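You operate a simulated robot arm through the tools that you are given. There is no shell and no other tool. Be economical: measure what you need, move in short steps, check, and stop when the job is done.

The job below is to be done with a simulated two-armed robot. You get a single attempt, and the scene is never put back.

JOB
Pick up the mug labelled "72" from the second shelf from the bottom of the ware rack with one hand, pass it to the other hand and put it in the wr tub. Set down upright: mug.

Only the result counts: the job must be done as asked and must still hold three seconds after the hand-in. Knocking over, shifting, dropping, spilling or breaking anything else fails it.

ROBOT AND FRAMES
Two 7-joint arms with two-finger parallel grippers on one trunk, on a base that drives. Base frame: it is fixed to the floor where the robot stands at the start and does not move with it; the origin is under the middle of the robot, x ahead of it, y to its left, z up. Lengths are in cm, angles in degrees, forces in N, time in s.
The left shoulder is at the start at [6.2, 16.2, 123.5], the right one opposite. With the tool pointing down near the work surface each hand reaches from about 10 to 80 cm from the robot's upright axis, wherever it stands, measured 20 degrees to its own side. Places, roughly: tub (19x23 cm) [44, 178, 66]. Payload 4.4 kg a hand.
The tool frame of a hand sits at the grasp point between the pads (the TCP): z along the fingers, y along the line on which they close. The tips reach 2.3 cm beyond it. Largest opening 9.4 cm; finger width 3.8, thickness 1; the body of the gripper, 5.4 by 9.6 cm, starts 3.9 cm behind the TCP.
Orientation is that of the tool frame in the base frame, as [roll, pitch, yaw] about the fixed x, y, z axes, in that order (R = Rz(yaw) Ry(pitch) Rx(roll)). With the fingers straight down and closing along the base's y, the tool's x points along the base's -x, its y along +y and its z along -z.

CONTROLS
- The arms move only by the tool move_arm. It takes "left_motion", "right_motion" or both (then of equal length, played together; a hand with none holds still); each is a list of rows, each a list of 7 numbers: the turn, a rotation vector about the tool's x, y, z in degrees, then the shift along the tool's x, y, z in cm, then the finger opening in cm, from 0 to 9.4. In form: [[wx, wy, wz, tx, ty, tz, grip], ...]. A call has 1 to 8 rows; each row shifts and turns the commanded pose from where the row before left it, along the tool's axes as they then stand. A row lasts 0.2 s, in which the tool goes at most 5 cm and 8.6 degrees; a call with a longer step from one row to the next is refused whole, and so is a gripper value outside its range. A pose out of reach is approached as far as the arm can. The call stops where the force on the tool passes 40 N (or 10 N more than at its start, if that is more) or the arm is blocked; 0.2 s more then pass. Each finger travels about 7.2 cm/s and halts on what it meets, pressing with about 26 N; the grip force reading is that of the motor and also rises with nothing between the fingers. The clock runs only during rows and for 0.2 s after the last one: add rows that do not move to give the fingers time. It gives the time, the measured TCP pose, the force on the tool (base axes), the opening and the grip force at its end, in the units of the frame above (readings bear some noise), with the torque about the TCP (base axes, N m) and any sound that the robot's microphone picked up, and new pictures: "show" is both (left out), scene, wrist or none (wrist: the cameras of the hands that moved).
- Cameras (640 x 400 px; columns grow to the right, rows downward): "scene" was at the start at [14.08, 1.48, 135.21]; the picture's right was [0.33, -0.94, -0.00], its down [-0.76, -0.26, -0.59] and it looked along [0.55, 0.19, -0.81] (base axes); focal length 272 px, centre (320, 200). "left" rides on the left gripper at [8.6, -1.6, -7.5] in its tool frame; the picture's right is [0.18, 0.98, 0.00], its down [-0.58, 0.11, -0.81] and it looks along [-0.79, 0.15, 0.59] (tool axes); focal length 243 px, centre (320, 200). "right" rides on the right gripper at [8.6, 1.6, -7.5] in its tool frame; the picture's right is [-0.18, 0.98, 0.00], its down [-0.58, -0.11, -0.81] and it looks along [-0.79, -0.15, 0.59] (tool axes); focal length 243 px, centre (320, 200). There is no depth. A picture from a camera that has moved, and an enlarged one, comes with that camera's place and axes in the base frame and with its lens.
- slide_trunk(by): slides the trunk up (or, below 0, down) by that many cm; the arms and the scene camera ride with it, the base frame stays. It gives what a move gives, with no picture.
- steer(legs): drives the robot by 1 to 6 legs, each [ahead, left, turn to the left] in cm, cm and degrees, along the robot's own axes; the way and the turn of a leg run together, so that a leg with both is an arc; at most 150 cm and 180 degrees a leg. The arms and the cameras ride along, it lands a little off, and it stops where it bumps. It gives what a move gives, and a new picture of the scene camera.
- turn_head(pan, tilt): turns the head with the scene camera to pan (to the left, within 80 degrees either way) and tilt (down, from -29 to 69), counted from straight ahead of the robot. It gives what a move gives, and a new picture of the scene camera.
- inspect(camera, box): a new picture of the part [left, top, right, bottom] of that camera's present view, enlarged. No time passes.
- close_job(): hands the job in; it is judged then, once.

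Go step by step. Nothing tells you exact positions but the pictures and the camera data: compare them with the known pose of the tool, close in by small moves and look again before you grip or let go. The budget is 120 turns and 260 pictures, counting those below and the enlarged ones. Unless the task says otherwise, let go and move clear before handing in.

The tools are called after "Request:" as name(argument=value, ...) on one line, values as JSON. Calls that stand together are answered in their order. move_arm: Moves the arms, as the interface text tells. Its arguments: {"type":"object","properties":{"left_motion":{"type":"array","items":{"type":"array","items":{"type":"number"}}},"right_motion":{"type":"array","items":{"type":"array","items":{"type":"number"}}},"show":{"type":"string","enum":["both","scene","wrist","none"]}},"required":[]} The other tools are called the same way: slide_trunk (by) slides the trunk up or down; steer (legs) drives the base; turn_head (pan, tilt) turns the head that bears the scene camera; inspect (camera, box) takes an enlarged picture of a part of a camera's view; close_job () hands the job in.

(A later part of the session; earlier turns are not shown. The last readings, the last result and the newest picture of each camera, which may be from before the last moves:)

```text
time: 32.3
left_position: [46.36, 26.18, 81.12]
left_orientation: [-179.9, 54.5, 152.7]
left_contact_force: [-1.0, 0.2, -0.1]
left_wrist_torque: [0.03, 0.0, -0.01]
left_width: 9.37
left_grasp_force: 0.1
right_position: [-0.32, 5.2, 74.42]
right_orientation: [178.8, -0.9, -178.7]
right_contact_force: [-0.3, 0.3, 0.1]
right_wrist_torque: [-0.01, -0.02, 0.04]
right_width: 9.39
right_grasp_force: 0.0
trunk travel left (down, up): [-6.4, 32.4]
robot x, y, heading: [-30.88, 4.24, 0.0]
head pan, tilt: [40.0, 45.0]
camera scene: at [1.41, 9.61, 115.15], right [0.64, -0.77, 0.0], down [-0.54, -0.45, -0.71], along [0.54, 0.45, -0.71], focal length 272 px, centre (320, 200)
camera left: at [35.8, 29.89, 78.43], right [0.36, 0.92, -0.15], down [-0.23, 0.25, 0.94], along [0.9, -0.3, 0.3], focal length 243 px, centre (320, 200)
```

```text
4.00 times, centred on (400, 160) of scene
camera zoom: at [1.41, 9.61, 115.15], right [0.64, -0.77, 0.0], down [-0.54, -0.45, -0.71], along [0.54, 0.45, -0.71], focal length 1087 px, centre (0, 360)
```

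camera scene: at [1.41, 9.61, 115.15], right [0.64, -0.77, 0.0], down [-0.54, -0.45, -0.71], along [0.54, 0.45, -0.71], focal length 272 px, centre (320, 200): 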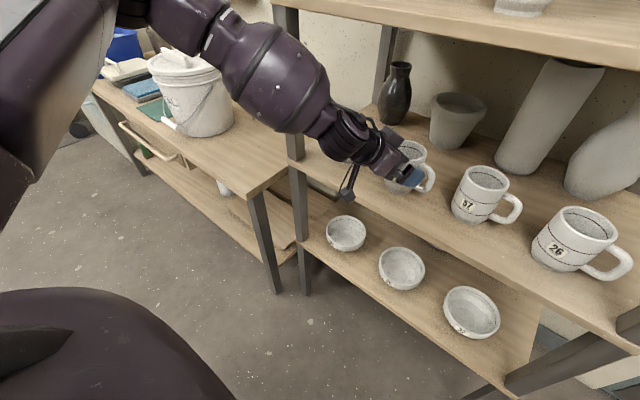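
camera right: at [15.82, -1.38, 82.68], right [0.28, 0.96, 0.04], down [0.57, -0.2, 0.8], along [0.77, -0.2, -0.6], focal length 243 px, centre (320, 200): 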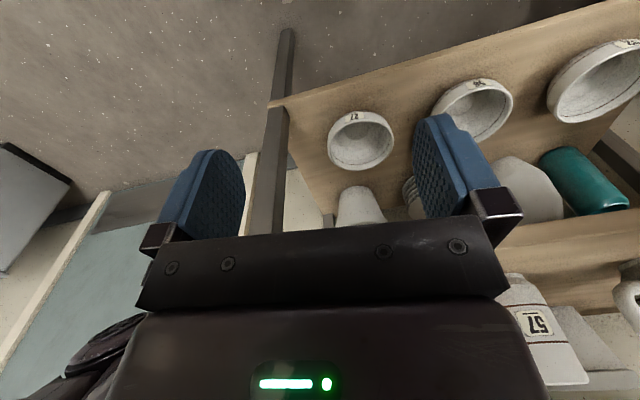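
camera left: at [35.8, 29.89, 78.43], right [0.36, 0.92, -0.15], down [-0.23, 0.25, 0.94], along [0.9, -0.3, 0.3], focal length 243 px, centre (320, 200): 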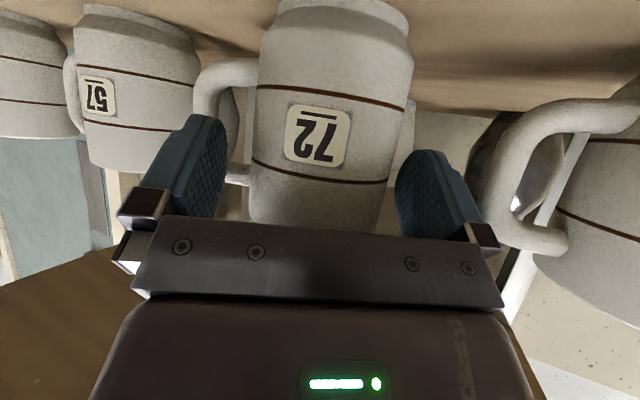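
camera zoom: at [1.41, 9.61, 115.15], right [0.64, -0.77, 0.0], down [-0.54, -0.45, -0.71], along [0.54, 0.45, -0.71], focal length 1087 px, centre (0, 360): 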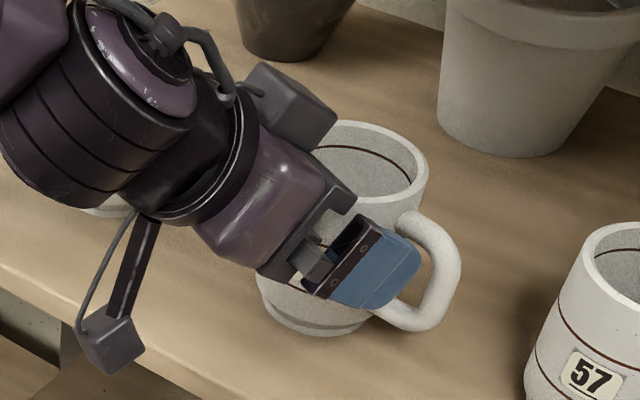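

The mug is between the pads, so I'll close the left hand.

Request:
move_arm(left_motion=[[0, 0, 0, 0, 0, 0, 6], [0, 0, 0, 0, 0, 0, 4], [0, 0, 0, 0, 0, 0, 4], [0, 0, 0, 0, 0, 0, 4]])

Request:
inspect(camera="scene", box=[320, 110, 480, 210])

```text
time: 33.3
left_position: [46.42, 26.16, 81.1]
left_orientation: [-179.9, 54.7, 152.8]
left_contact_force: [0.7, 0.6, 0.3]
left_wrist_torque: [0.06, -0.1, 0.01]
left_width: 7.45
left_grasp_force: 25.5
right_position: [-0.23, 5.06, 74.45]
right_orientation: [178.8, -0.9, -178.6]
right_contact_force: [0.4, -0.5, 0.3]
right_wrist_torque: [-0.02, -0.01, -0.02]
right_width: 9.42
right_grasp_force: 0.1
trunk travel left (down, up): [-6.4, 32.4]
robot x, y, heading: [-31.03, 4.25, 0.2]
head pan, tilt: [40.0, 45.0]
camera scene: at [1.42, 9.61, 115.15], right [0.64, -0.77, 0.0], down [-0.54, -0.45, -0.71], along [0.54, 0.45, -0.71], focal length 272 px, centre (320, 200)
camera left: at [35.8, 29.9, 78.44], right [0.36, 0.92, -0.15], down [-0.23, 0.25, 0.94], along [0.9, -0.3, 0.3], focal length 243 px, centre (320, 200)
```

scene: 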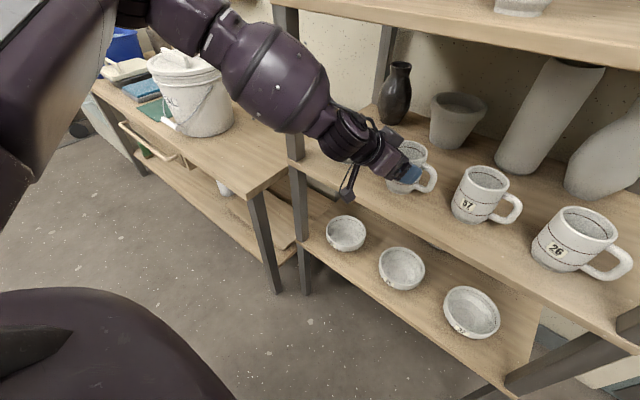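
left: 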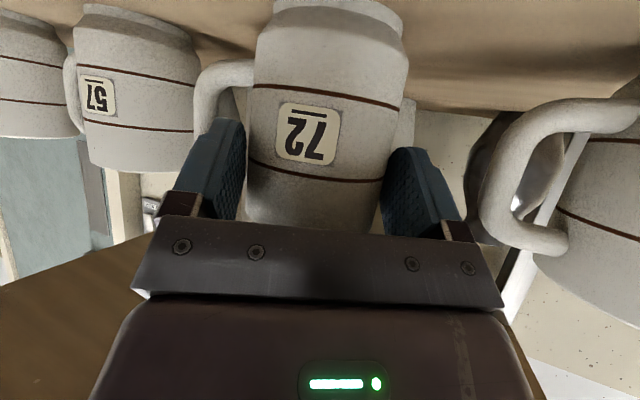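

```text
4.00 times, centred on (400, 160) of scene
camera zoom: at [1.42, 9.61, 115.15], right [0.64, -0.77, 0.0], down [-0.54, -0.45, -0.71], along [0.54, 0.45, -0.71], focal length 1087 px, centre (0, 360)
```

zoom: 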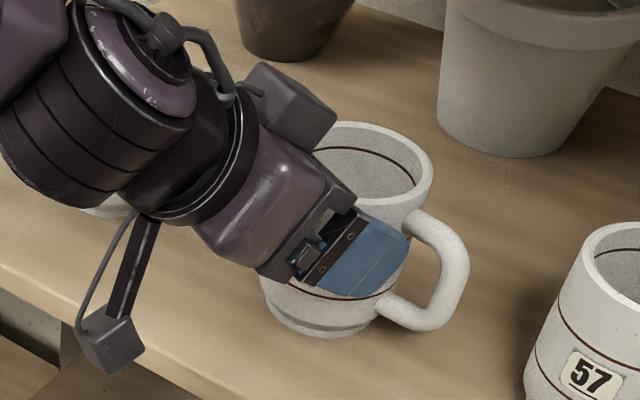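

Firm grip at 7.45 cm. Next I'll lift and check.

Request:
move_arm(left_motion=[[0, 0, 0, -0.82, 0, -0.58, 4], [0, 0, 0, -1.63, 0, -1.16, 4], [0, 0, 0, -0.82, 0, -0.58, 4], [0, 0, 0, 0, 0, 0, 4]], show="both")

```text
time: 34.3
left_position: [46.33, 26.26, 85.22]
left_orientation: [-179.9, 54.7, 152.7]
left_contact_force: [-0.2, 0.0, -2.1]
left_wrist_torque: [0.05, 0.04, 0.01]
left_width: 7.48
left_grasp_force: 25.6
right_position: [-0.23, 5.13, 74.43]
right_orientation: [178.8, -0.8, -178.6]
right_contact_force: [-0.2, -0.2, 0.4]
right_wrist_torque: [-0.02, 0.01, 0.03]
right_width: 9.39
right_grasp_force: 0.2
trunk travel left (down, up): [-6.4, 32.4]
robot x, y, heading: [-31.22, 4.41, -0.1]
head pan, tilt: [40.0, 45.0]
camera scene: at [1.44, 9.61, 115.14], right [0.64, -0.77, 0.0], down [-0.54, -0.45, -0.71], along [0.54, 0.45, -0.71], focal length 272 px, centre (320, 200)
camera left: at [35.78, 29.9, 82.5], right [0.36, 0.92, -0.15], down [-0.23, 0.25, 0.94], along [0.9, -0.3, 0.3], focal length 243 px, centre (320, 200)
```

scene: 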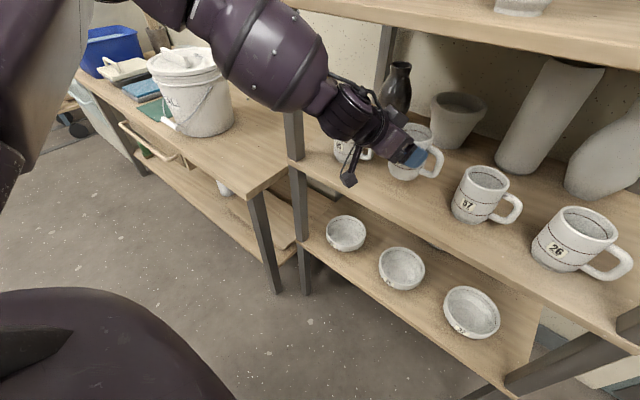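
left: 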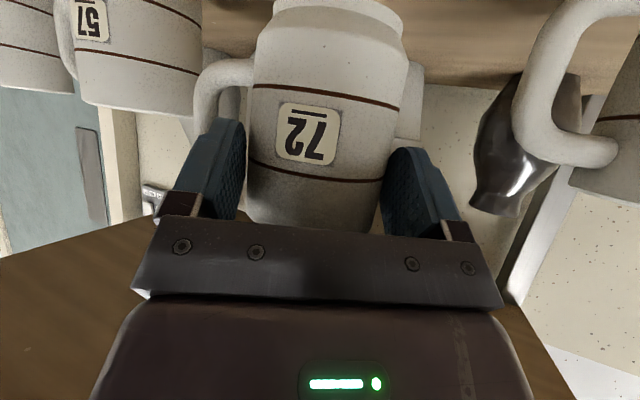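

The mug is up and held securely. I'll drive straight back out of the rack.

Request:
steer(legs=[[-38, 0, 0]])

```text
time: 36.7
left_position: [8.12, 26.35, 85.19]
left_orientation: [-179.9, 54.7, 152.8]
left_contact_force: [-0.6, 0.2, -3.2]
left_wrist_torque: [0.04, 0.05, -0.02]
left_width: 7.51
left_grasp_force: 26.0
right_position: [-38.45, 5.15, 74.54]
right_orientation: [178.7, -0.9, -178.5]
right_contact_force: [0.0, 0.7, -0.9]
right_wrist_torque: [-0.02, -0.03, 0.0]
right_width: 9.4
right_grasp_force: 0.1
trunk travel left (down, up): [-6.4, 32.4]
robot x, y, heading: [-69.19, 4.13, 0.3]
head pan, tilt: [40.0, 45.0]
camera scene: at [-36.8, 9.64, 115.16], right [0.64, -0.76, 0.0], down [-0.54, -0.46, -0.71], along [0.54, 0.46, -0.71], focal length 272 px, centre (320, 200)
```

scene: 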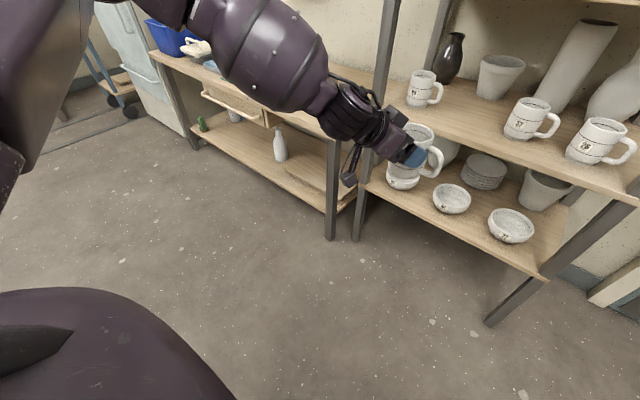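

It's clear of the rack. I'll bring the mug in front of the robot's middle for the hand-over and lift the right hand out of the way.

Request:
move_arm(left_motion=[[0, 0, 0, -0.32, -3.76, -0.6, 4], [0, 0, 0, -0.32, -3.76, -0.6, 4], [0, 0, 0, -0.32, -3.76, -0.6, 4], [0, 0, 0, -0.32, -3.76, -0.6, 4], [0, 0, 0, -0.32, -3.76, -0.6, 4], [0, 0, 0, 0, 0, 0, 4]], right_motion=[[0, 0, 0, 0, -2, -3, 9.4], [0, 0, 0, 0, -2, -3, 9.4], [0, 0, 0, -2, -2, -3, 9.4], [0, 0, 0, -2, -2, -3, 9.4], [0, 0, 0, -2, -2, -3, 9.4], [0, 0, 0, -2, -2, -3, 9.4]], show="none")

Request:
turn_head(pan=5, tilt=40)

```text
time: 38.1
left_position: [-0.89, 11.86, 87.86]
left_orientation: [180.0, 54.7, 152.7]
left_contact_force: [-0.3, 0.6, -3.3]
left_wrist_torque: [0.05, 0.05, 0.0]
left_width: 7.49
left_grasp_force: 25.6
left hand out of reach, approached as far as the arm can: row 5
right_position: [-25.34, 1.32, 89.36]
right_orientation: [178.8, -1.0, -178.5]
right_contact_force: [0.1, -0.1, -0.2]
right_wrist_torque: [0.03, 0.01, 0.01]
right_width: 9.39
right_grasp_force: 0.0
right hand out of reach, approached as far as the arm can: row 1, 2, 3, 4, 5, 6
trunk travel left (down, up): [-6.4, 32.4]
robot x, y, heading: [-69.36, 4.14, 0.3]
head pan, tilt: [40.0, 45.0]
```

```text
time: 39.1
left_position: [-0.9, 12.02, 87.75]
left_orientation: [-180.0, 54.6, 152.8]
left_contact_force: [0.3, 0.0, -2.5]
left_wrist_torque: [0.04, 0.04, 0.02]
left_width: 7.46
left_grasp_force: 26.0
right_position: [-25.53, 1.42, 89.35]
right_orientation: [178.9, -1.0, -178.5]
right_contact_force: [0.6, -0.2, -0.3]
right_wrist_torque: [0.01, -0.03, 0.0]
right_width: 9.39
right_grasp_force: 0.0
trunk travel left (down, up): [-6.4, 32.4]
robot x, y, heading: [-69.27, 4.35, 0.2]
head pan, tilt: [5.0, 40.0]
camera scene: at [-34.52, 5.16, 115.87], right [0.09, -1.0, 0.0], down [-0.64, -0.06, -0.77], along [0.76, 0.07, -0.64], focal length 272 px, centre (320, 200)
```

scene: 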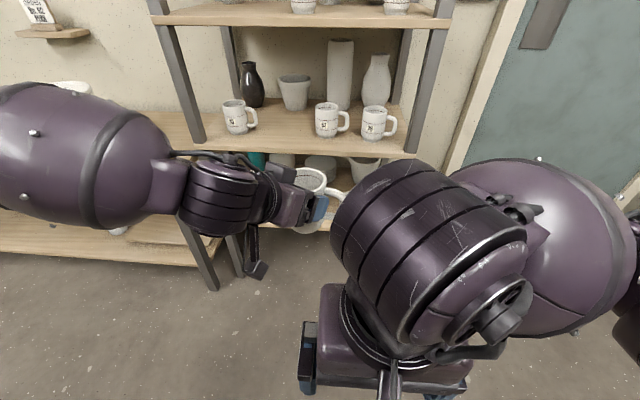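

Request:
move_arm(left_motion=[[0, 0, 0, 2.72, 0, 1.93, 4], [0, 0, 0, 2.72, 0, 1.93, 4], [0, 0, 0, 2.72, 0, 1.93, 4], [0, 0, 0, 0.9, -1.8, -0.8, 4], [0, 0, 0, 0.9, -1.8, -0.8, 4], [0, 0, 0, 0, 0, 0, 4]], show="none")

```text
time: 40.5
left_position: [-5.19, 14.34, 79.48]
left_orientation: [-179.8, 54.7, 152.7]
left_contact_force: [-0.6, 0.4, -2.9]
left_wrist_torque: [0.06, 0.05, 0.03]
left_width: 7.5
left_grasp_force: 25.9
left hand out of reach, approached as far as the arm can: row 1, 2, 3, 4, 5
right_position: [-25.39, 1.22, 89.29]
right_orientation: [178.8, -0.9, -178.6]
right_contact_force: [0.1, 0.0, 0.2]
right_wrist_torque: [0.0, -0.02, 0.02]
right_width: 9.43
right_grasp_force: 0.0
trunk travel left (down, up): [-6.4, 32.4]
robot x, y, heading: [-68.78, 4.37, -0.2]
head pan, tilt: [5.0, 40.0]
```

The mug is held near [-3.7, 13.5] with its rim at z≈81.7. I'll turn the right hand to pinch the far rim, closing roughly along x, away from the handle and the left fingers.

Request:
move_arm(right_motion=[[0, 0, -8.4, 0, 0, 0, 5], [0, 0, -8.4, 0, 0, 0, 5], [0, 0, -8.4, 0, 0, 0, 5], [0, 0, -8.4, 0, 0, 0, 5], [0, 0, -8.4, 0, 0, 0, 5], [0, 0, -8.4, 0, 0, 0, 5], [0, 0, -8.4, 0, 0, 0, 5], [0, 0, -8.4, 0, 0, 0, 5]], show="both")

```text
time: 42.3
left_position: [-5.15, 14.34, 79.43]
left_orientation: [-179.8, 54.7, 152.8]
left_contact_force: [0.1, 0.6, -2.9]
left_wrist_torque: [0.06, 0.06, -0.01]
left_width: 7.46
left_grasp_force: 25.9
right_position: [-25.39, 1.28, 89.34]
right_orientation: [178.6, 0.8, -111.2]
right_contact_force: [0.6, 0.0, -0.6]
right_wrist_torque: [-0.01, -0.01, -0.03]
right_width: 5.02
right_grasp_force: 0.1
trunk travel left (down, up): [-6.4, 32.4]
robot x, y, heading: [-69.31, 4.05, 0.0]
head pan, tilt: [5.0, 40.0]
camera scene: at [-34.5, 5.15, 115.86], right [0.09, -1.0, 0.0], down [-0.64, -0.06, -0.77], along [0.76, 0.07, -0.64], focal length 272 px, centre (320, 200)
camera right: at [-29.92, -6.16, 96.64], right [-0.85, 0.53, 0.03], down [0.33, 0.49, 0.81], along [0.41, 0.7, -0.58], focal length 243 px, centre (320, 200)
```

scene: 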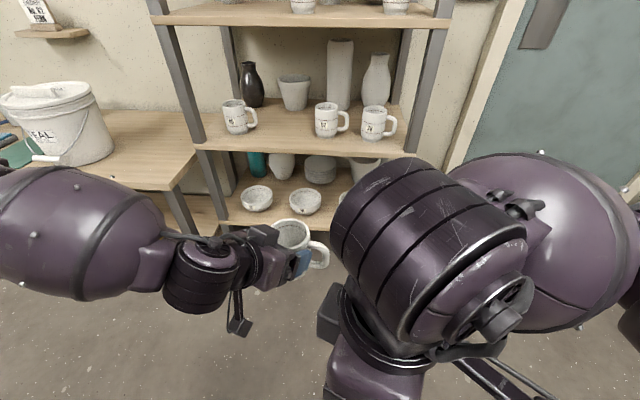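
right: 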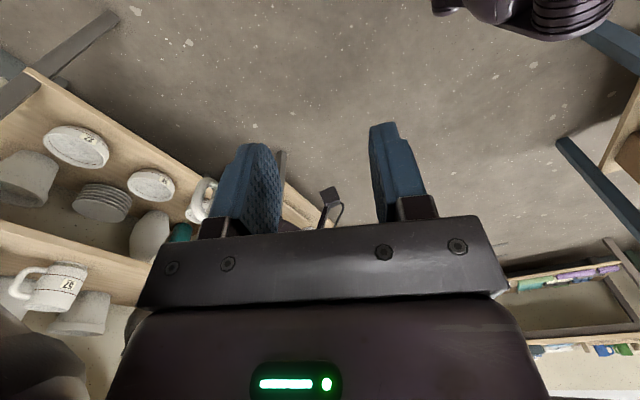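

Request:
inspect(camera="scene", box=[220, 200, 348, 280])

```text
5.00 times, centred on (284, 240) of scene
camera zoom: at [-34.5, 5.15, 115.86], right [0.09, -1.0, 0.0], down [-0.64, -0.06, -0.77], along [0.76, 0.07, -0.64], focal length 1358 px, centre (500, 0)
```

zoom: 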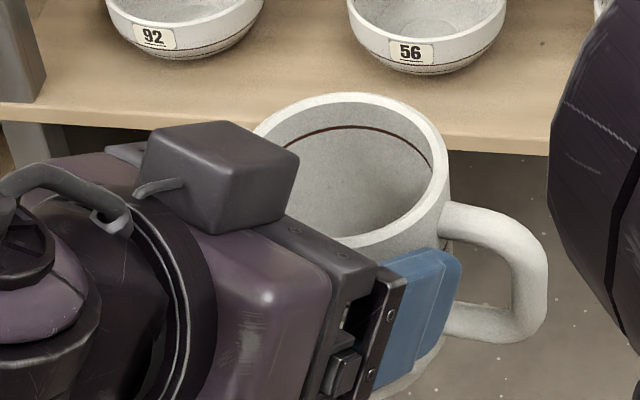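

Request:
move_arm(right_motion=[[0, 0, 0, -1.51, -3.88, -0.2, 5], [0, 0, 0, -1.51, -3.88, -0.2, 5], [0, 0, 0, -1.51, -3.88, -0.2, 5], [0, 0, 0, -1.51, -3.88, -0.2, 5], [0, 0, 0, -1.51, -3.88, -0.2, 5], [0, 0, 0, -1.51, -3.88, -0.2, 5], [0, 0, 0, 0, 0, 0, 5]], show="both")

```text
time: 43.9
left_position: [-5.22, 14.3, 79.56]
left_orientation: [-179.8, 54.6, 152.8]
left_contact_force: [-0.1, -0.3, -3.5]
left_wrist_torque: [0.05, 0.06, 0.03]
left_width: 7.5
left_grasp_force: 26.1
right_position: [-0.56, 1.48, 90.12]
right_orientation: [178.7, 0.8, -111.4]
right_contact_force: [0.2, -0.7, 0.6]
right_wrist_torque: [-0.02, -0.04, -0.02]
right_width: 5.01
right_grasp_force: 0.1
trunk travel left (down, up): [-6.4, 32.4]
robot x, y, heading: [-69.25, 4.41, -0.4]
head pan, tilt: [5.0, 40.0]
camera scene: at [-34.53, 5.15, 115.88], right [0.09, -1.0, 0.0], down [-0.64, -0.06, -0.77], along [0.76, 0.07, -0.64], focal length 272 px, centre (320, 200)
camera right: at [-5.09, -6.09, 97.37], right [-0.85, 0.53, 0.02], down [0.33, 0.49, 0.81], along [0.42, 0.7, -0.58], focal length 243 px, centre (320, 200)
```

scene: 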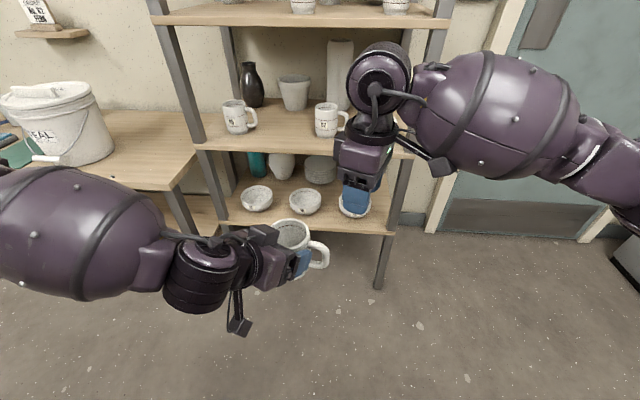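
right: 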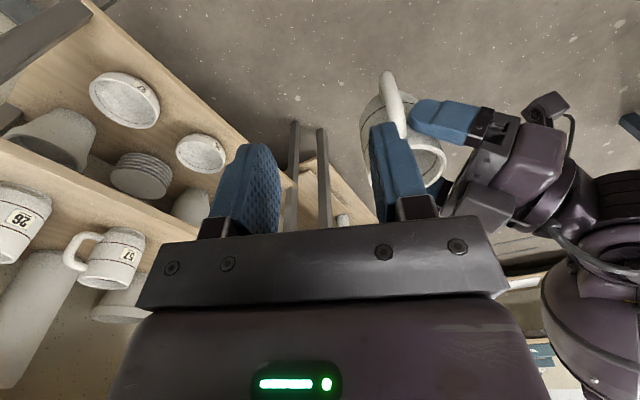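

Request:
move_arm(right_motion=[[0, 0, 0, -2.53, 0.95, 0, 5], [0, 0, 0, -2.53, 0.95, 0, 5], [0, 0, 0, -2.53, 0.95, 0, 5], [0, 0, 0, -2.53, 0.95, 0, 5], [0, 0, 0, 0, 0, 0, 5]], show="both")

Request:
inspect(camera="scene", box=[220, 170, 380, 270])

Request:
inspect(camera="left", box=[0, 0, 640, 400])

```text
time: 45.1
left_position: [-5.23, 14.35, 79.47]
left_orientation: [-179.8, 54.6, 152.8]
left_contact_force: [-1.1, -0.4, -2.3]
left_wrist_torque: [0.08, 0.04, 0.0]
left_width: 7.47
left_grasp_force: 25.8
right_position: [-0.37, 12.38, 90.31]
right_orientation: [178.7, 0.7, -111.3]
right_contact_force: [0.3, -0.5, 0.1]
right_wrist_torque: [-0.01, -0.03, -0.01]
right_width: 4.99
right_grasp_force: 0.2
trunk travel left (down, up): [-6.4, 32.4]
robot x, y, heading: [-69.05, 4.07, 0.3]
head pan, tilt: [5.0, 40.0]
camera scene: at [-34.51, 5.14, 115.87], right [0.09, -1.0, 0.0], down [-0.64, -0.06, -0.77], along [0.76, 0.07, -0.64], focal length 272 px, centre (320, 200)
camera right: at [-4.81, 4.8, 97.59], right [-0.85, 0.53, 0.03], down [0.33, 0.49, 0.81], along [0.42, 0.7, -0.58], focal length 243 px, centre (320, 200)
```

scene: 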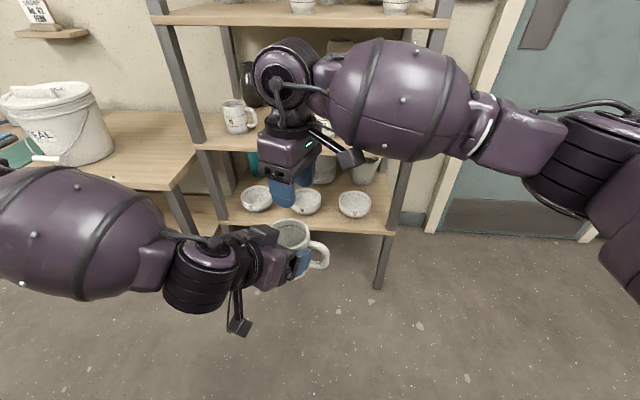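
right: 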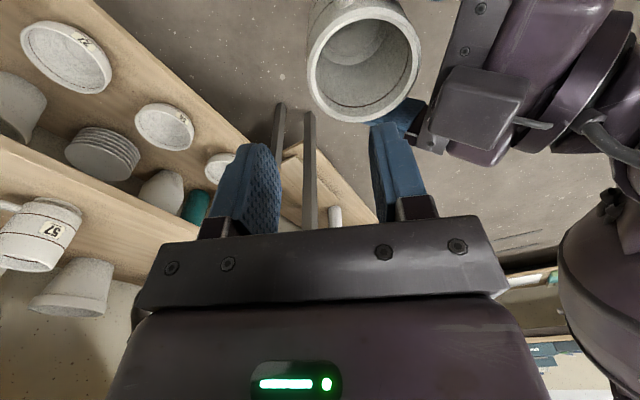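

```text
4.00 times, centred on (300, 220) of scene
camera zoom: at [-34.51, 5.14, 115.87], right [0.09, -1.0, 0.0], down [-0.64, -0.06, -0.77], along [0.76, 0.07, -0.64], focal length 1087 px, centre (400, 120)
```

zoom: 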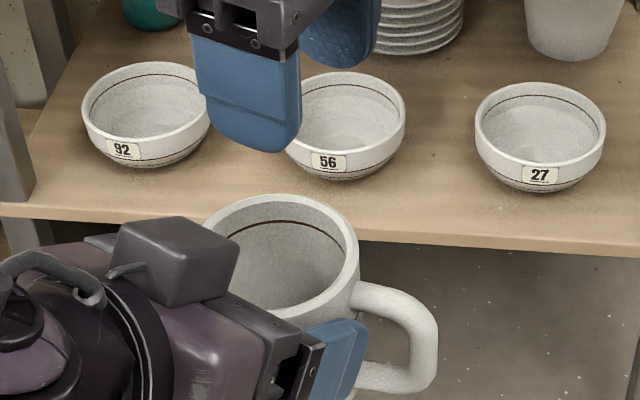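

```text
1.00 times, centred on (320, 200) of left (not enlarged: the box is as wide or as high as the picture)
camera zoom: at [-15.75, 18.01, 76.82], right [0.36, 0.92, -0.15], down [-0.23, 0.25, 0.94], along [0.9, -0.3, 0.3], focal length 243 px, centre (320, 200)
```

zoom: 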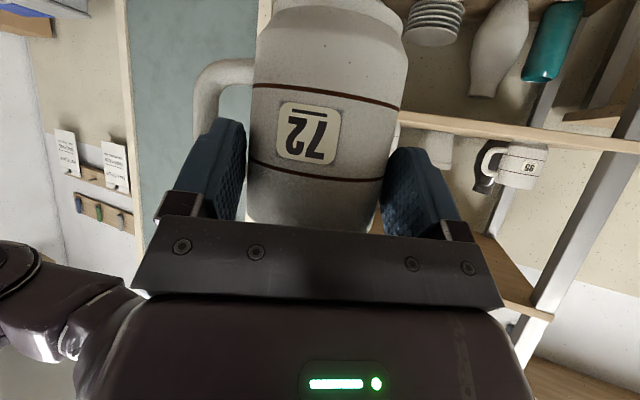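

The right fingers are above the far rim, with the inner one over the opening. I'll lower in two stages.

Request:
move_arm(right_motion=[[0, 0, 0, 0.25, 0, 2.0, 5], [0, 0, 0, 0.25, 0, 2.0, 5], [0, 0, 0, 0, 0, 2.0, 5], [0, 0, 0, 0, 0, 0, 5]], show="both")

Request:
inspect(camera="scene", box=[220, 170, 380, 270])

```text
time: 46.1
left_position: [-5.18, 14.31, 79.66]
left_orientation: [-179.8, 54.6, 152.8]
left_contact_force: [-0.3, -1.2, -2.5]
left_wrist_torque: [0.06, 0.04, 0.01]
left_width: 7.49
left_grasp_force: 26.2
right_position: [-0.36, 11.85, 84.35]
right_orientation: [178.7, 0.8, -111.2]
right_contact_force: [0.1, 0.5, -0.7]
right_wrist_torque: [-0.02, -0.04, -0.01]
right_width: 5.01
right_grasp_force: 0.1
trunk travel left (down, up): [-6.4, 32.4]
robot x, y, heading: [-69.14, 3.59, 0.3]
head pan, tilt: [5.0, 40.0]
camera scene: at [-34.54, 5.15, 115.89], right [0.09, -1.0, 0.0], down [-0.64, -0.06, -0.77], along [0.76, 0.07, -0.64], focal length 272 px, centre (320, 200)
camera right: at [-4.97, 4.36, 91.71], right [-0.85, 0.53, 0.02], down [0.33, 0.49, 0.81], along [0.42, 0.7, -0.58], focal length 243 px, centre (320, 200)
```

scene: 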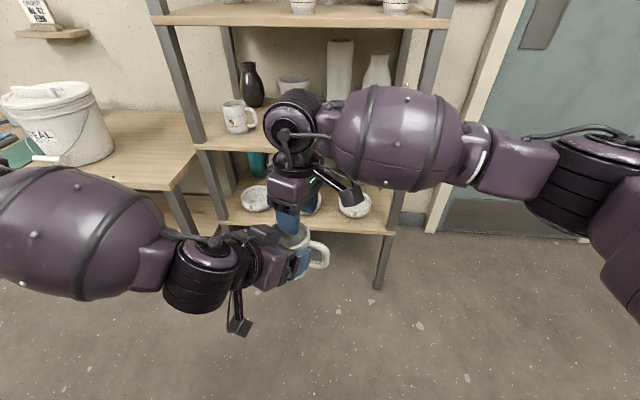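
right: 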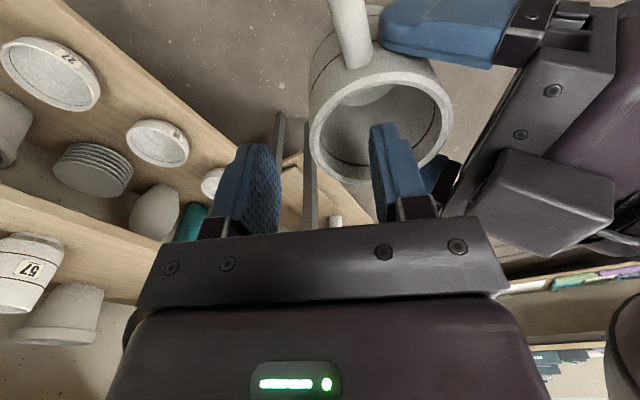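

```text
4.00 times, centred on (300, 220) of scene
camera zoom: at [-34.54, 5.15, 115.89], right [0.09, -1.0, 0.0], down [-0.64, -0.06, -0.77], along [0.76, 0.07, -0.64], focal length 1087 px, centre (400, 120)
```

zoom: 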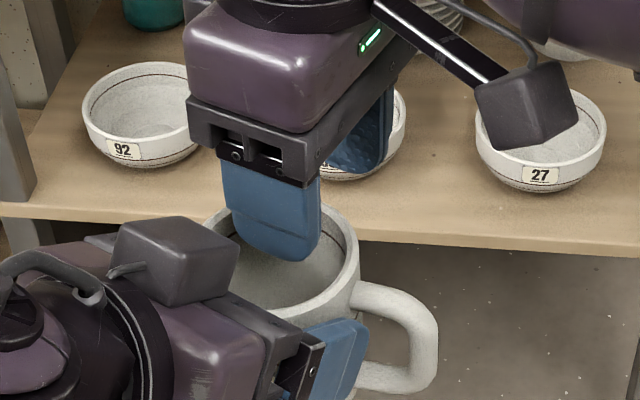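

Request:
move_arm(right_motion=[[0, 0, 0, 0, 0, 1.6, 5], [0, 0, 0, 0, 0, 1.6, 5], [0, 0, 0, 0, 0, 0, 5]], show="wrist")

Request:
inspect(camera="scene", box=[220, 170, 380, 270])

```text
time: 46.9
left_position: [-5.26, 14.27, 79.64]
left_orientation: [-179.8, 54.6, 152.7]
left_contact_force: [0.4, -0.2, -2.9]
left_wrist_torque: [0.03, 0.06, 0.04]
left_width: 7.47
left_grasp_force: 26.4
right_position: [-0.55, 11.88, 81.18]
right_orientation: [178.8, 0.8, -111.3]
right_contact_force: [0.1, 0.3, -0.5]
right_wrist_torque: [0.0, 0.02, 0.01]
right_width: 4.99
right_grasp_force: 0.0
trunk travel left (down, up): [-6.4, 32.4]
robot x, y, heading: [-69.04, 4.28, 0.3]
head pan, tilt: [5.0, 40.0]
camera right: at [-5.12, 4.43, 88.52], right [-0.85, 0.53, 0.03], down [0.33, 0.49, 0.81], along [0.42, 0.7, -0.58], focal length 243 px, centre (320, 200)
```

right: 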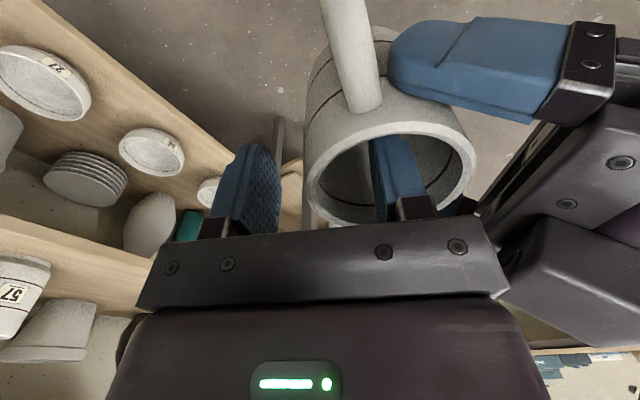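

```text
4.00 times, centred on (300, 220) of scene
camera zoom: at [-34.53, 5.15, 115.88], right [0.09, -1.0, 0.0], down [-0.64, -0.06, -0.77], along [0.76, 0.07, -0.64], focal length 1087 px, centre (400, 120)
```

zoom: 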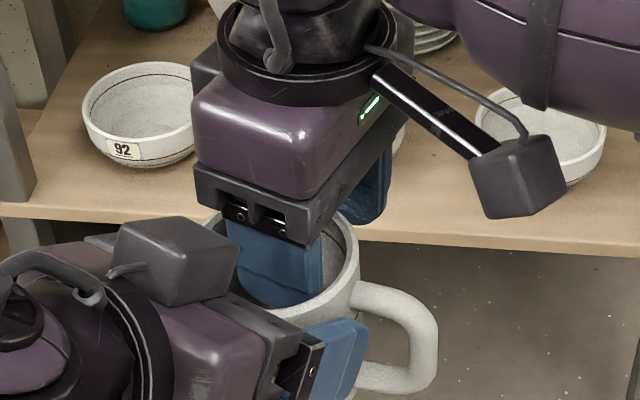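

The wall is between the right pads, so I'll close the right hand on the rim.

Request:
move_arm(right_motion=[[0, 0, 0, 0, 0, 0, 2.5], [0, 0, 0, 0, 0, 0, 0], [0, 0, 0, 0, 0, 0, 0], [0, 0, 0, 0, 0, 0, 0], [0, 0, 0, 0, 0, 0, 0]], show="wrist")

Request:
inspect(camera="scene", box=[220, 170, 380, 270])

```text
time: 48.1
left_position: [-5.21, 14.35, 79.61]
left_orientation: [-179.7, 54.6, 152.8]
left_contact_force: [1.3, -2.7, -2.8]
left_wrist_torque: [0.2, 0.42, 0.38]
left_width: 7.5
left_grasp_force: 26.2
right_position: [-0.48, 12.05, 81.26]
right_orientation: [178.6, 0.9, -111.3]
right_contact_force: [-1.2, 1.3, 0.7]
right_wrist_torque: [-0.19, -0.42, -0.51]
right_width: 1.56
right_grasp_force: 26.1
trunk travel left (down, up): [-6.4, 32.4]
robot x, y, heading: [-69.16, 4.23, -0.1]
head pan, tilt: [5.0, 40.0]
camera right: at [-5.11, 4.42, 88.51], right [-0.85, 0.53, 0.03], down [0.33, 0.49, 0.81], along [0.42, 0.7, -0.58], focal length 243 px, centre (320, 200)
```

right: 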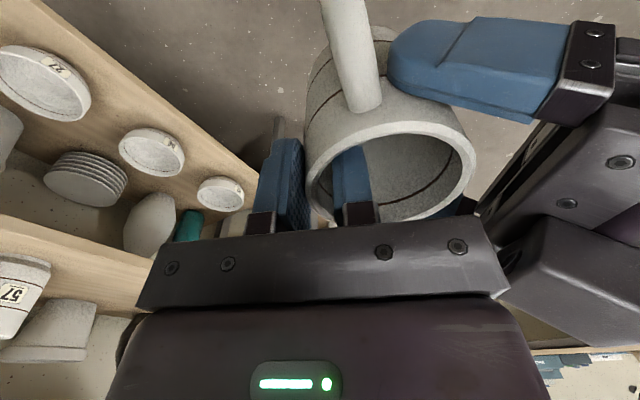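

```text
4.00 times, centred on (300, 220) of scene
camera zoom: at [-34.52, 5.15, 115.87], right [0.09, -1.0, 0.0], down [-0.64, -0.06, -0.77], along [0.76, 0.07, -0.64], focal length 1087 px, centre (400, 120)
```

zoom: 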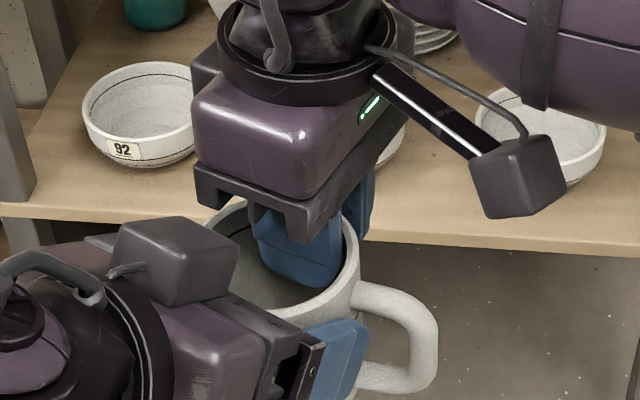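

Both hands hold the mug. Next the left hand lets go and backs off horizontally.

Request:
move_arm(left_motion=[[0, 0, 0, 0, 0, 0, 9.4], [0, 0, 0, 0, 0, 0, 9.4], [0, 0, 0, 0, 0, 0, 9.4]], show="both")

```text
time: 48.9
left_position: [-5.25, 14.35, 79.48]
left_orientation: [-179.8, 54.6, 152.8]
left_contact_force: [-0.1, 0.0, 0.4]
left_wrist_torque: [-0.01, -0.01, 0.04]
left_width: 9.39
left_grasp_force: 0.1
right_position: [-0.4, 11.95, 81.12]
right_orientation: [178.8, 0.9, -111.4]
right_contact_force: [0.0, -0.4, 0.4]
right_wrist_torque: [-0.03, -0.08, -0.03]
right_width: 1.28
right_grasp_force: 25.7
trunk travel left (down, up): [-6.4, 32.4]
robot x, y, heading: [-69.26, 4.35, -0.0]
head pan, tilt: [5.0, 40.0]
camera scene: at [-34.52, 5.15, 115.87], right [0.09, -1.0, 0.0], down [-0.64, -0.06, -0.77], along [0.76, 0.07, -0.64], focal length 272 px, centre (320, 200)
camera left: at [-15.76, 18.03, 76.83], right [0.36, 0.92, -0.15], down [-0.23, 0.25, 0.94], along [0.9, -0.3, 0.3], focal length 243 px, centre (320, 200)
```

scene: 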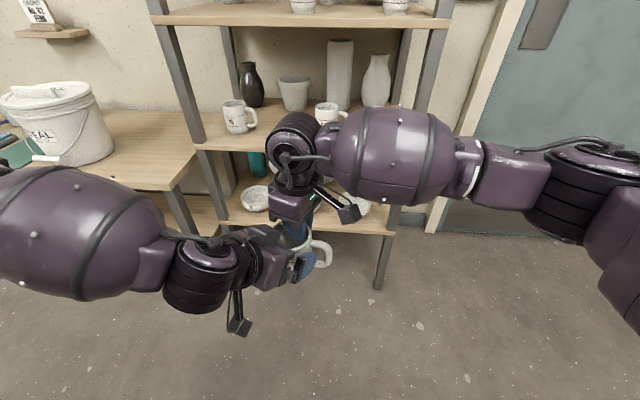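
left: 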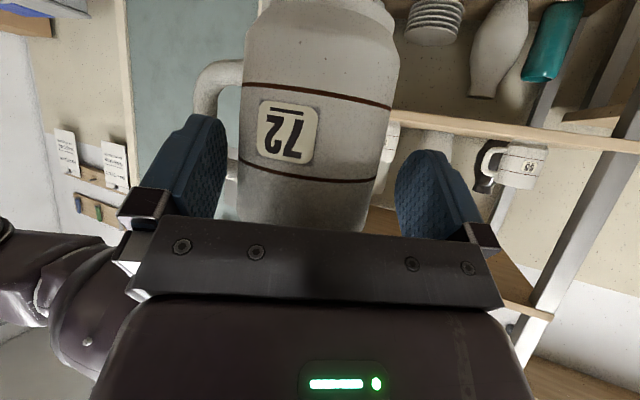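

Request:
move_arm(left_motion=[[0, 0, 0, 1.2, 0, -1.6, 9.4], [0, 0, 0, 1.7, 0, -2.4, 9.4], [0, 0, 0, 1.7, 0, -2.4, 9.4], [0, 0, 0, 1.7, 0, -2.4, 9.4]], show="both")

```text
time: 49.9
left_position: [-15.06, 19.44, 79.62]
left_orientation: [-179.9, 54.9, 152.7]
left_contact_force: [0.0, 0.2, -0.2]
left_wrist_torque: [-0.03, 0.02, 0.04]
left_width: 9.41
left_grasp_force: 0.1
right_position: [-0.47, 11.89, 81.17]
right_orientation: [178.6, 0.8, -111.3]
right_contact_force: [-0.7, -0.1, -1.6]
right_wrist_torque: [0.01, -0.12, -0.03]
right_width: 1.28
right_grasp_force: 26.5
trunk travel left (down, up): [-6.4, 32.4]
robot x, y, heading: [-68.98, 4.42, 0.1]
head pan, tilt: [5.0, 40.0]
camera scene: at [-34.54, 5.19, 115.88], right [0.09, -1.0, 0.0], down [-0.64, -0.06, -0.77], along [0.76, 0.07, -0.64], focal length 272 px, centre (320, 200)
camera left: at [-25.48, 23.18, 76.88], right [0.36, 0.92, -0.15], down [-0.24, 0.25, 0.94], along [0.9, -0.3, 0.3], focal length 243 px, centre (320, 200)
```

scene: 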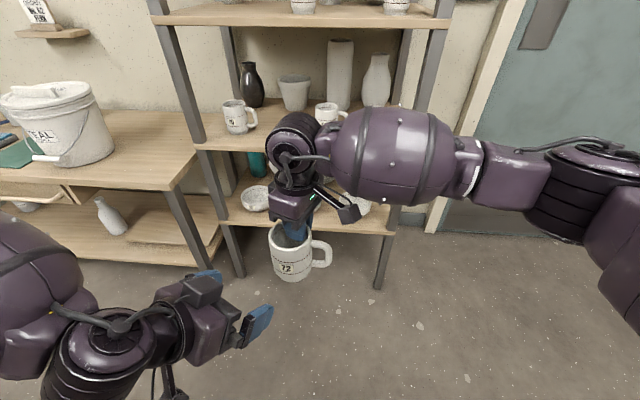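
left: 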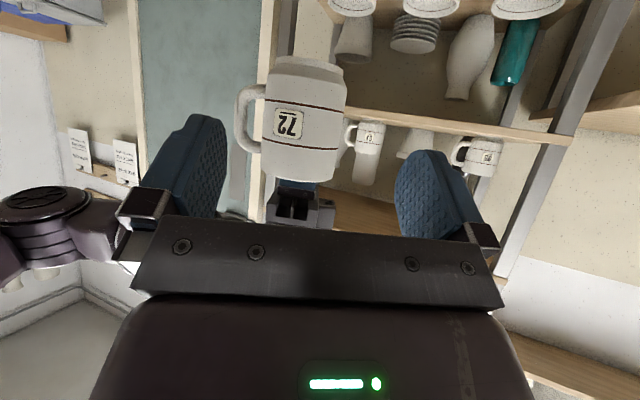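

The hand-over worked and the mug hangs upright in the right hand. Next I'll raise the trunk for clearance and look towards the tub.

Request:
slide_trunk(by=14)

Request:
turn_head(pan=58, tilt=20)

```text
time: 51.6
left_position: [-15.53, 19.45, 102.92]
left_orientation: [166.5, 65.3, 140.9]
left_contact_force: [0.5, 0.2, -0.3]
left_wrist_torque: [-0.01, -0.03, 0.02]
left_width: 9.41
left_grasp_force: 0.0
right_position: [-2.9, 11.87, 111.57]
right_orientation: [-165.4, 6.8, -110.3]
right_contact_force: [0.5, -0.3, -3.3]
right_wrist_torque: [-0.01, -0.02, 0.01]
right_width: 1.27
right_grasp_force: 26.2
trunk travel left (down, up): [-20.4, 18.4]
robot x, y, heading: [-69.06, 4.18, 0.2]
head pan, tilt: [5.0, 40.0]
```

```text
time: 52.8
left_position: [-15.68, 19.35, 102.99]
left_orientation: [166.2, 65.3, 140.8]
left_contact_force: [0.1, 1.4, 0.0]
left_wrist_torque: [0.03, 0.03, 0.0]
left_width: 9.38
left_grasp_force: 0.0
right_position: [-2.98, 11.92, 111.68]
right_orientation: [-165.3, 6.8, -110.2]
right_contact_force: [0.5, 0.3, -2.7]
right_wrist_torque: [0.0, -0.07, 0.01]
right_width: 1.29
right_grasp_force: 25.6
trunk travel left (down, up): [-20.4, 18.4]
robot x, y, heading: [-69.01, 4.24, 0.1]
head pan, tilt: [58.0, 20.0]
camera scene: at [-51.8, 12.26, 135.85], right [0.85, -0.53, 0.0], down [-0.18, -0.29, -0.94], along [0.5, 0.8, -0.34], focal length 272 px, centre (320, 200)
```

scene: 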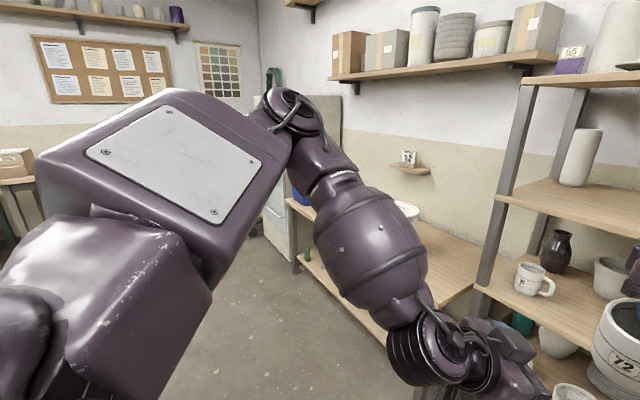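

Raising the trunk pitched the hands by about 15°. I'll level the right hand again and tuck the left arm back to pointing down.

Request:
move_arm(left_motion=[[0, 8.3, 0, 0, 0, -2, 6], [0, 8.3, 0, 0, 0, -2, 6], [0, 8.3, 0, 0, 0, -2, 6], [0, 8.3, 0, 0, 0, -2, 6], [0, 8.3, 0, 1.5, 0, -1, 6], [0, 8.3, 0, 2, 0, -1, 6], [0, 8.3, 0, 2, 0, 0, 6], [0, 0, 0, 2, 0, 0, 6]], right_motion=[[-3.7, 0, 0, 0, 0, 0, 0], [-3.7, 0, 0, 0, 0, 0, 0], [-3.7, 0, 0, 0, 0, 0, 0], [-3.6, 0, 0, 0, 0, 0, 0], [0, 3.4, 0, 0, 0, 0, 0], [0, 3.4, 0, 0, 0, 0, 0], [0, 0, 0, 0, 0, 0, 0], [0, 0, 0, 0, 0, 0, 0]], show="both")

```text
time: 54.6
left_position: [-28.8, 25.4, 106.98]
left_orientation: [174.2, 7.7, 152.4]
left_contact_force: [-0.6, -0.5, -0.5]
left_wrist_torque: [-0.02, 0.01, -0.01]
left_width: 6.01
left_grasp_force: 0.1
right_position: [-3.02, 12.01, 111.88]
right_orientation: [-165.2, 3.7, -111.4]
right_contact_force: [0.2, -0.4, -2.7]
right_wrist_torque: [-0.04, -0.06, 0.03]
right_width: 1.25
right_grasp_force: 26.1
right hand out of reach, approached as far as the arm can: row 1, 2, 3, 4, 6
trunk travel left (down, up): [-20.4, 18.4]
robot x, y, heading: [-69.18, 4.24, 0.2]
head pan, tilt: [58.0, 20.0]
camera scene: at [-51.91, 12.29, 135.88], right [0.85, -0.53, 0.0], down [-0.18, -0.29, -0.94], along [0.5, 0.8, -0.34], focal length 272 px, centre (320, 200)
camera right: at [-9.63, 4.77, 118.06], right [-0.81, 0.53, -0.24], down [0.1, 0.53, 0.84], along [0.57, 0.66, -0.48], focal length 243 px, centre (320, 200)
camera left: at [-38.35, 27.77, 112.97], right [0.28, 0.96, 0.07], down [0.43, -0.19, 0.88], along [0.86, -0.21, -0.46], focal length 243 px, centre (320, 200)
```

scene: 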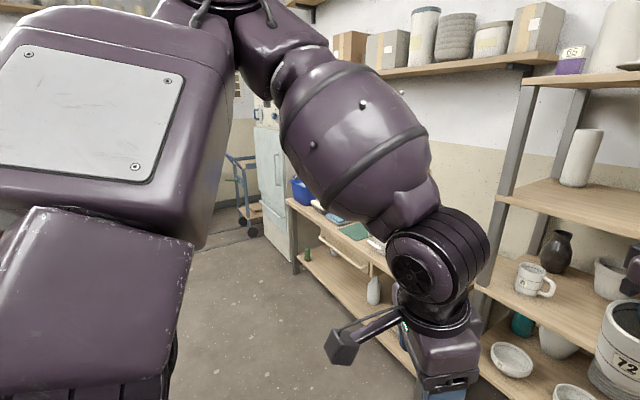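
right: 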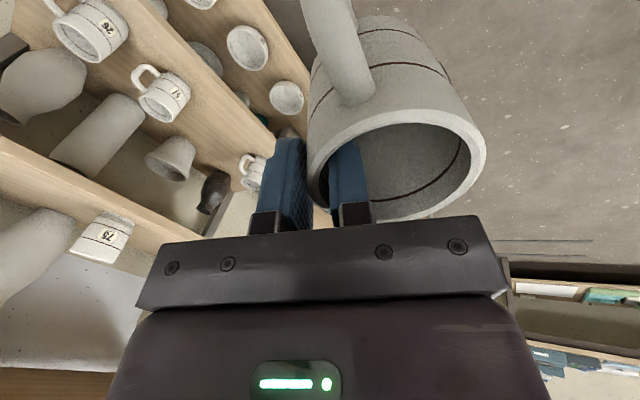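
left: 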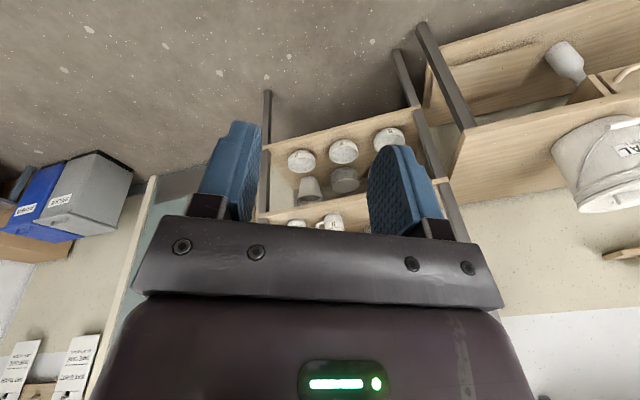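

Request:
move_arm(right_motion=[[0, 0, 0, 0, 0, 4, 0], [0, 0, 0, 0, 0, 4, 0], [0, 0, 0, 0, 0, 4, 0], [-3.7, 0, 0, 0, 0, 0, 0], [-3.7, 1.7, 0, 0, 0, 0, 0], [-3.7, 2, 0, 0, 0, 0, 0], [-3.6, 0, 0, 0, 0, 0, 0], [0, 0, 0, 0, 0, 0, 0]], show="none")

Request:
turn_head(pan=75, tilt=15)

```text
time: 56.4
left_position: [-28.71, 25.36, 106.84]
left_orientation: [174.2, 7.8, 152.5]
left_contact_force: [-0.2, 0.0, -0.7]
left_wrist_torque: [0.0, -0.01, -0.02]
left_width: 6.0
left_grasp_force: 0.0
right_position: [-1.63, 11.72, 105.98]
right_orientation: [-165.3, 3.8, -111.4]
right_contact_force: [0.4, 0.2, -3.1]
right_wrist_torque: [-0.02, -0.04, -0.01]
right_width: 1.25
right_grasp_force: 26.1
right hand out of reach, approached as far as the arm can: row 1, 3, 4, 5, 6, 7
trunk travel left (down, up): [-20.4, 18.4]
robot x, y, heading: [-69.31, 4.23, 0.1]
head pan, tilt: [58.0, 20.0]
```

```text
time: 57.2
left_position: [-28.65, 25.41, 106.87]
left_orientation: [174.3, 7.8, 152.5]
left_contact_force: [0.6, 0.9, -0.1]
left_wrist_torque: [-0.01, -0.01, -0.01]
left_width: 5.97
left_grasp_force: 0.0
right_position: [-1.71, 11.59, 105.89]
right_orientation: [-165.3, 3.8, -111.3]
right_contact_force: [-0.3, -0.5, -3.2]
right_wrist_torque: [-0.02, -0.05, 0.03]
right_width: 1.26
right_grasp_force: 26.1
trunk travel left (down, up): [-20.4, 18.4]
robot x, y, heading: [-69.32, 4.32, 0.2]
head pan, tilt: [75.0, 15.0]
camera scene: at [-54.31, 13.39, 136.66], right [0.97, -0.26, 0.0], down [-0.07, -0.25, -0.97], along [0.25, 0.93, -0.26], focal length 272 px, centre (320, 200)
```

scene: 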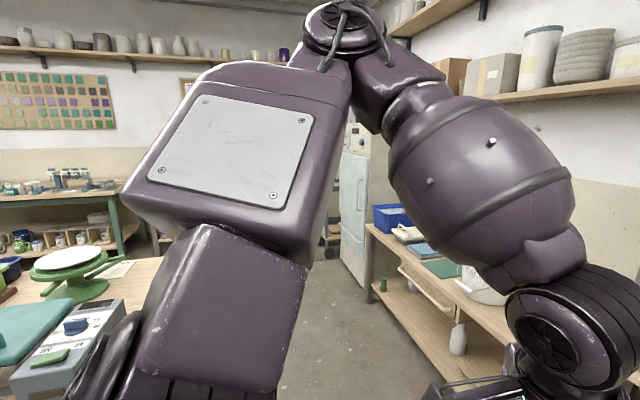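

Request:
move_arm(right_motion=[[0, 0, 0, 2.3, 1.8, 2, 0], [0, 0, 0, 2.3, 1.8, 2, 0], [0, 0, 0, 2.3, 1.8, 2, 0], [0, 0, 0, 2.3, 1.8, 2, 0], [-4.8, 0, 0, 0, 0, 0, 0], [-4.8, 1.9, 0, 0, 0, 0, 0], [-4.8, 1.9, 0, 0, 0, 0, 0], [0, 0, 0, 0, 0, 0, 0]], show="wrist")

```text
time: 59.0
left_position: [-28.63, 25.4, 106.88]
left_orientation: [174.2, 7.8, 152.5]
left_contact_force: [0.0, 0.4, -0.2]
left_wrist_torque: [-0.01, -0.04, 0.03]
left_width: 5.99
left_grasp_force: 0.0
right_position: [-9.4, 5.65, 95.83]
right_orientation: [-179.8, 0.0, -111.8]
right_contact_force: [-0.3, -0.3, -3.3]
right_wrist_torque: [-0.04, -0.05, 0.0]
right_width: 1.25
right_grasp_force: 25.9
trunk travel left (down, up): [-20.4, 18.4]
robot x, y, heading: [-69.17, 4.25, -0.0]
head pan, tilt: [75.0, 15.0]
camera right: at [-14.22, -1.73, 103.18], right [-0.84, 0.54, 0.0], down [0.31, 0.5, 0.81], along [0.43, 0.68, -0.59], focal length 243 px, centre (320, 200)
```

right: 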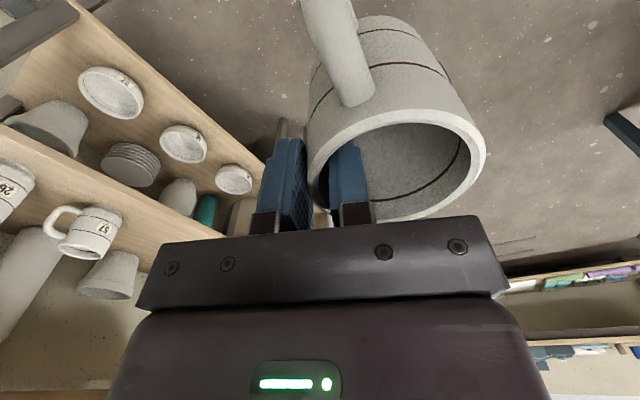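

The right hand is level again. I'll drive forward a bit and then sideways along the bench towards the tub, in steps.

Request:
steer(legs=[[22, 0, 0], [0, 80, 0]])

Request:
turn_head(pan=45, tilt=25)

```text
time: 67.8
left_position: [-6.21, 105.73, 106.93]
left_orientation: [174.2, 7.8, 152.1]
left_contact_force: [0.5, 0.9, -0.8]
left_wrist_torque: [-0.03, -0.04, 0.01]
left_width: 6.01
left_grasp_force: 0.0
right_position: [12.98, 85.88, 95.72]
right_orientation: [-179.8, 0.0, -112.1]
right_contact_force: [0.1, -0.2, -3.6]
right_wrist_torque: [-0.02, -0.06, -0.03]
right_width: 1.26
right_grasp_force: 26.0
trunk travel left (down, up): [-20.4, 18.4]
robot x, y, heading: [-46.9, 84.45, -0.2]
head pan, tilt: [75.0, 15.0]
camera scene: at [-31.92, 93.92, 136.66], right [0.96, -0.26, 0.0], down [-0.07, -0.25, -0.97], along [0.25, 0.93, -0.26], focal length 272 px, centre (320, 200)
```

scene: 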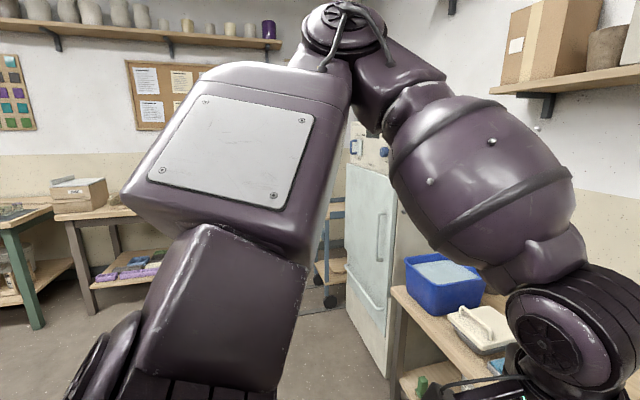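

```text
time: 68.7
left_position: [-6.07, 105.81, 106.88]
left_orientation: [174.2, 7.7, 152.2]
left_contact_force: [0.2, -0.3, 0.6]
left_wrist_torque: [-0.01, 0.01, -0.04]
left_width: 5.98
left_grasp_force: 0.2
right_position: [12.96, 85.85, 95.8]
right_orientation: [-179.7, 0.0, -112.2]
right_contact_force: [-0.2, -0.4, -2.1]
right_wrist_torque: [-0.02, -0.09, 0.01]
right_width: 1.26
right_grasp_force: 25.7
trunk travel left (down, up): [-20.4, 18.4]
robot x, y, heading: [-46.31, 84.8, -0.1]
head pan, tilt: [45.0, 25.0]
camera scene: at [-27.84, 91.39, 135.04], right [0.7, -0.71, 0.0], down [-0.3, -0.3, -0.91], along [0.64, 0.64, -0.42], focal length 272 px, centre (320, 200)
```

scene: 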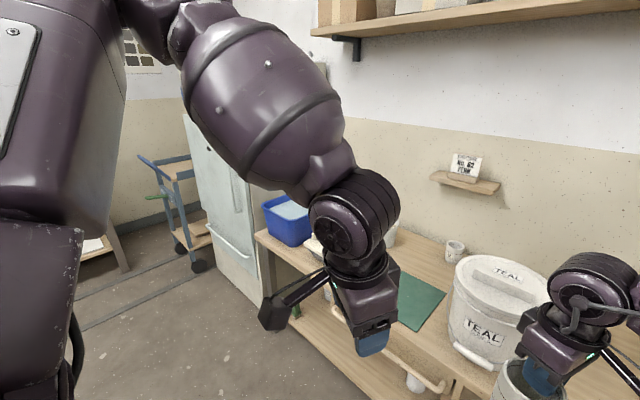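

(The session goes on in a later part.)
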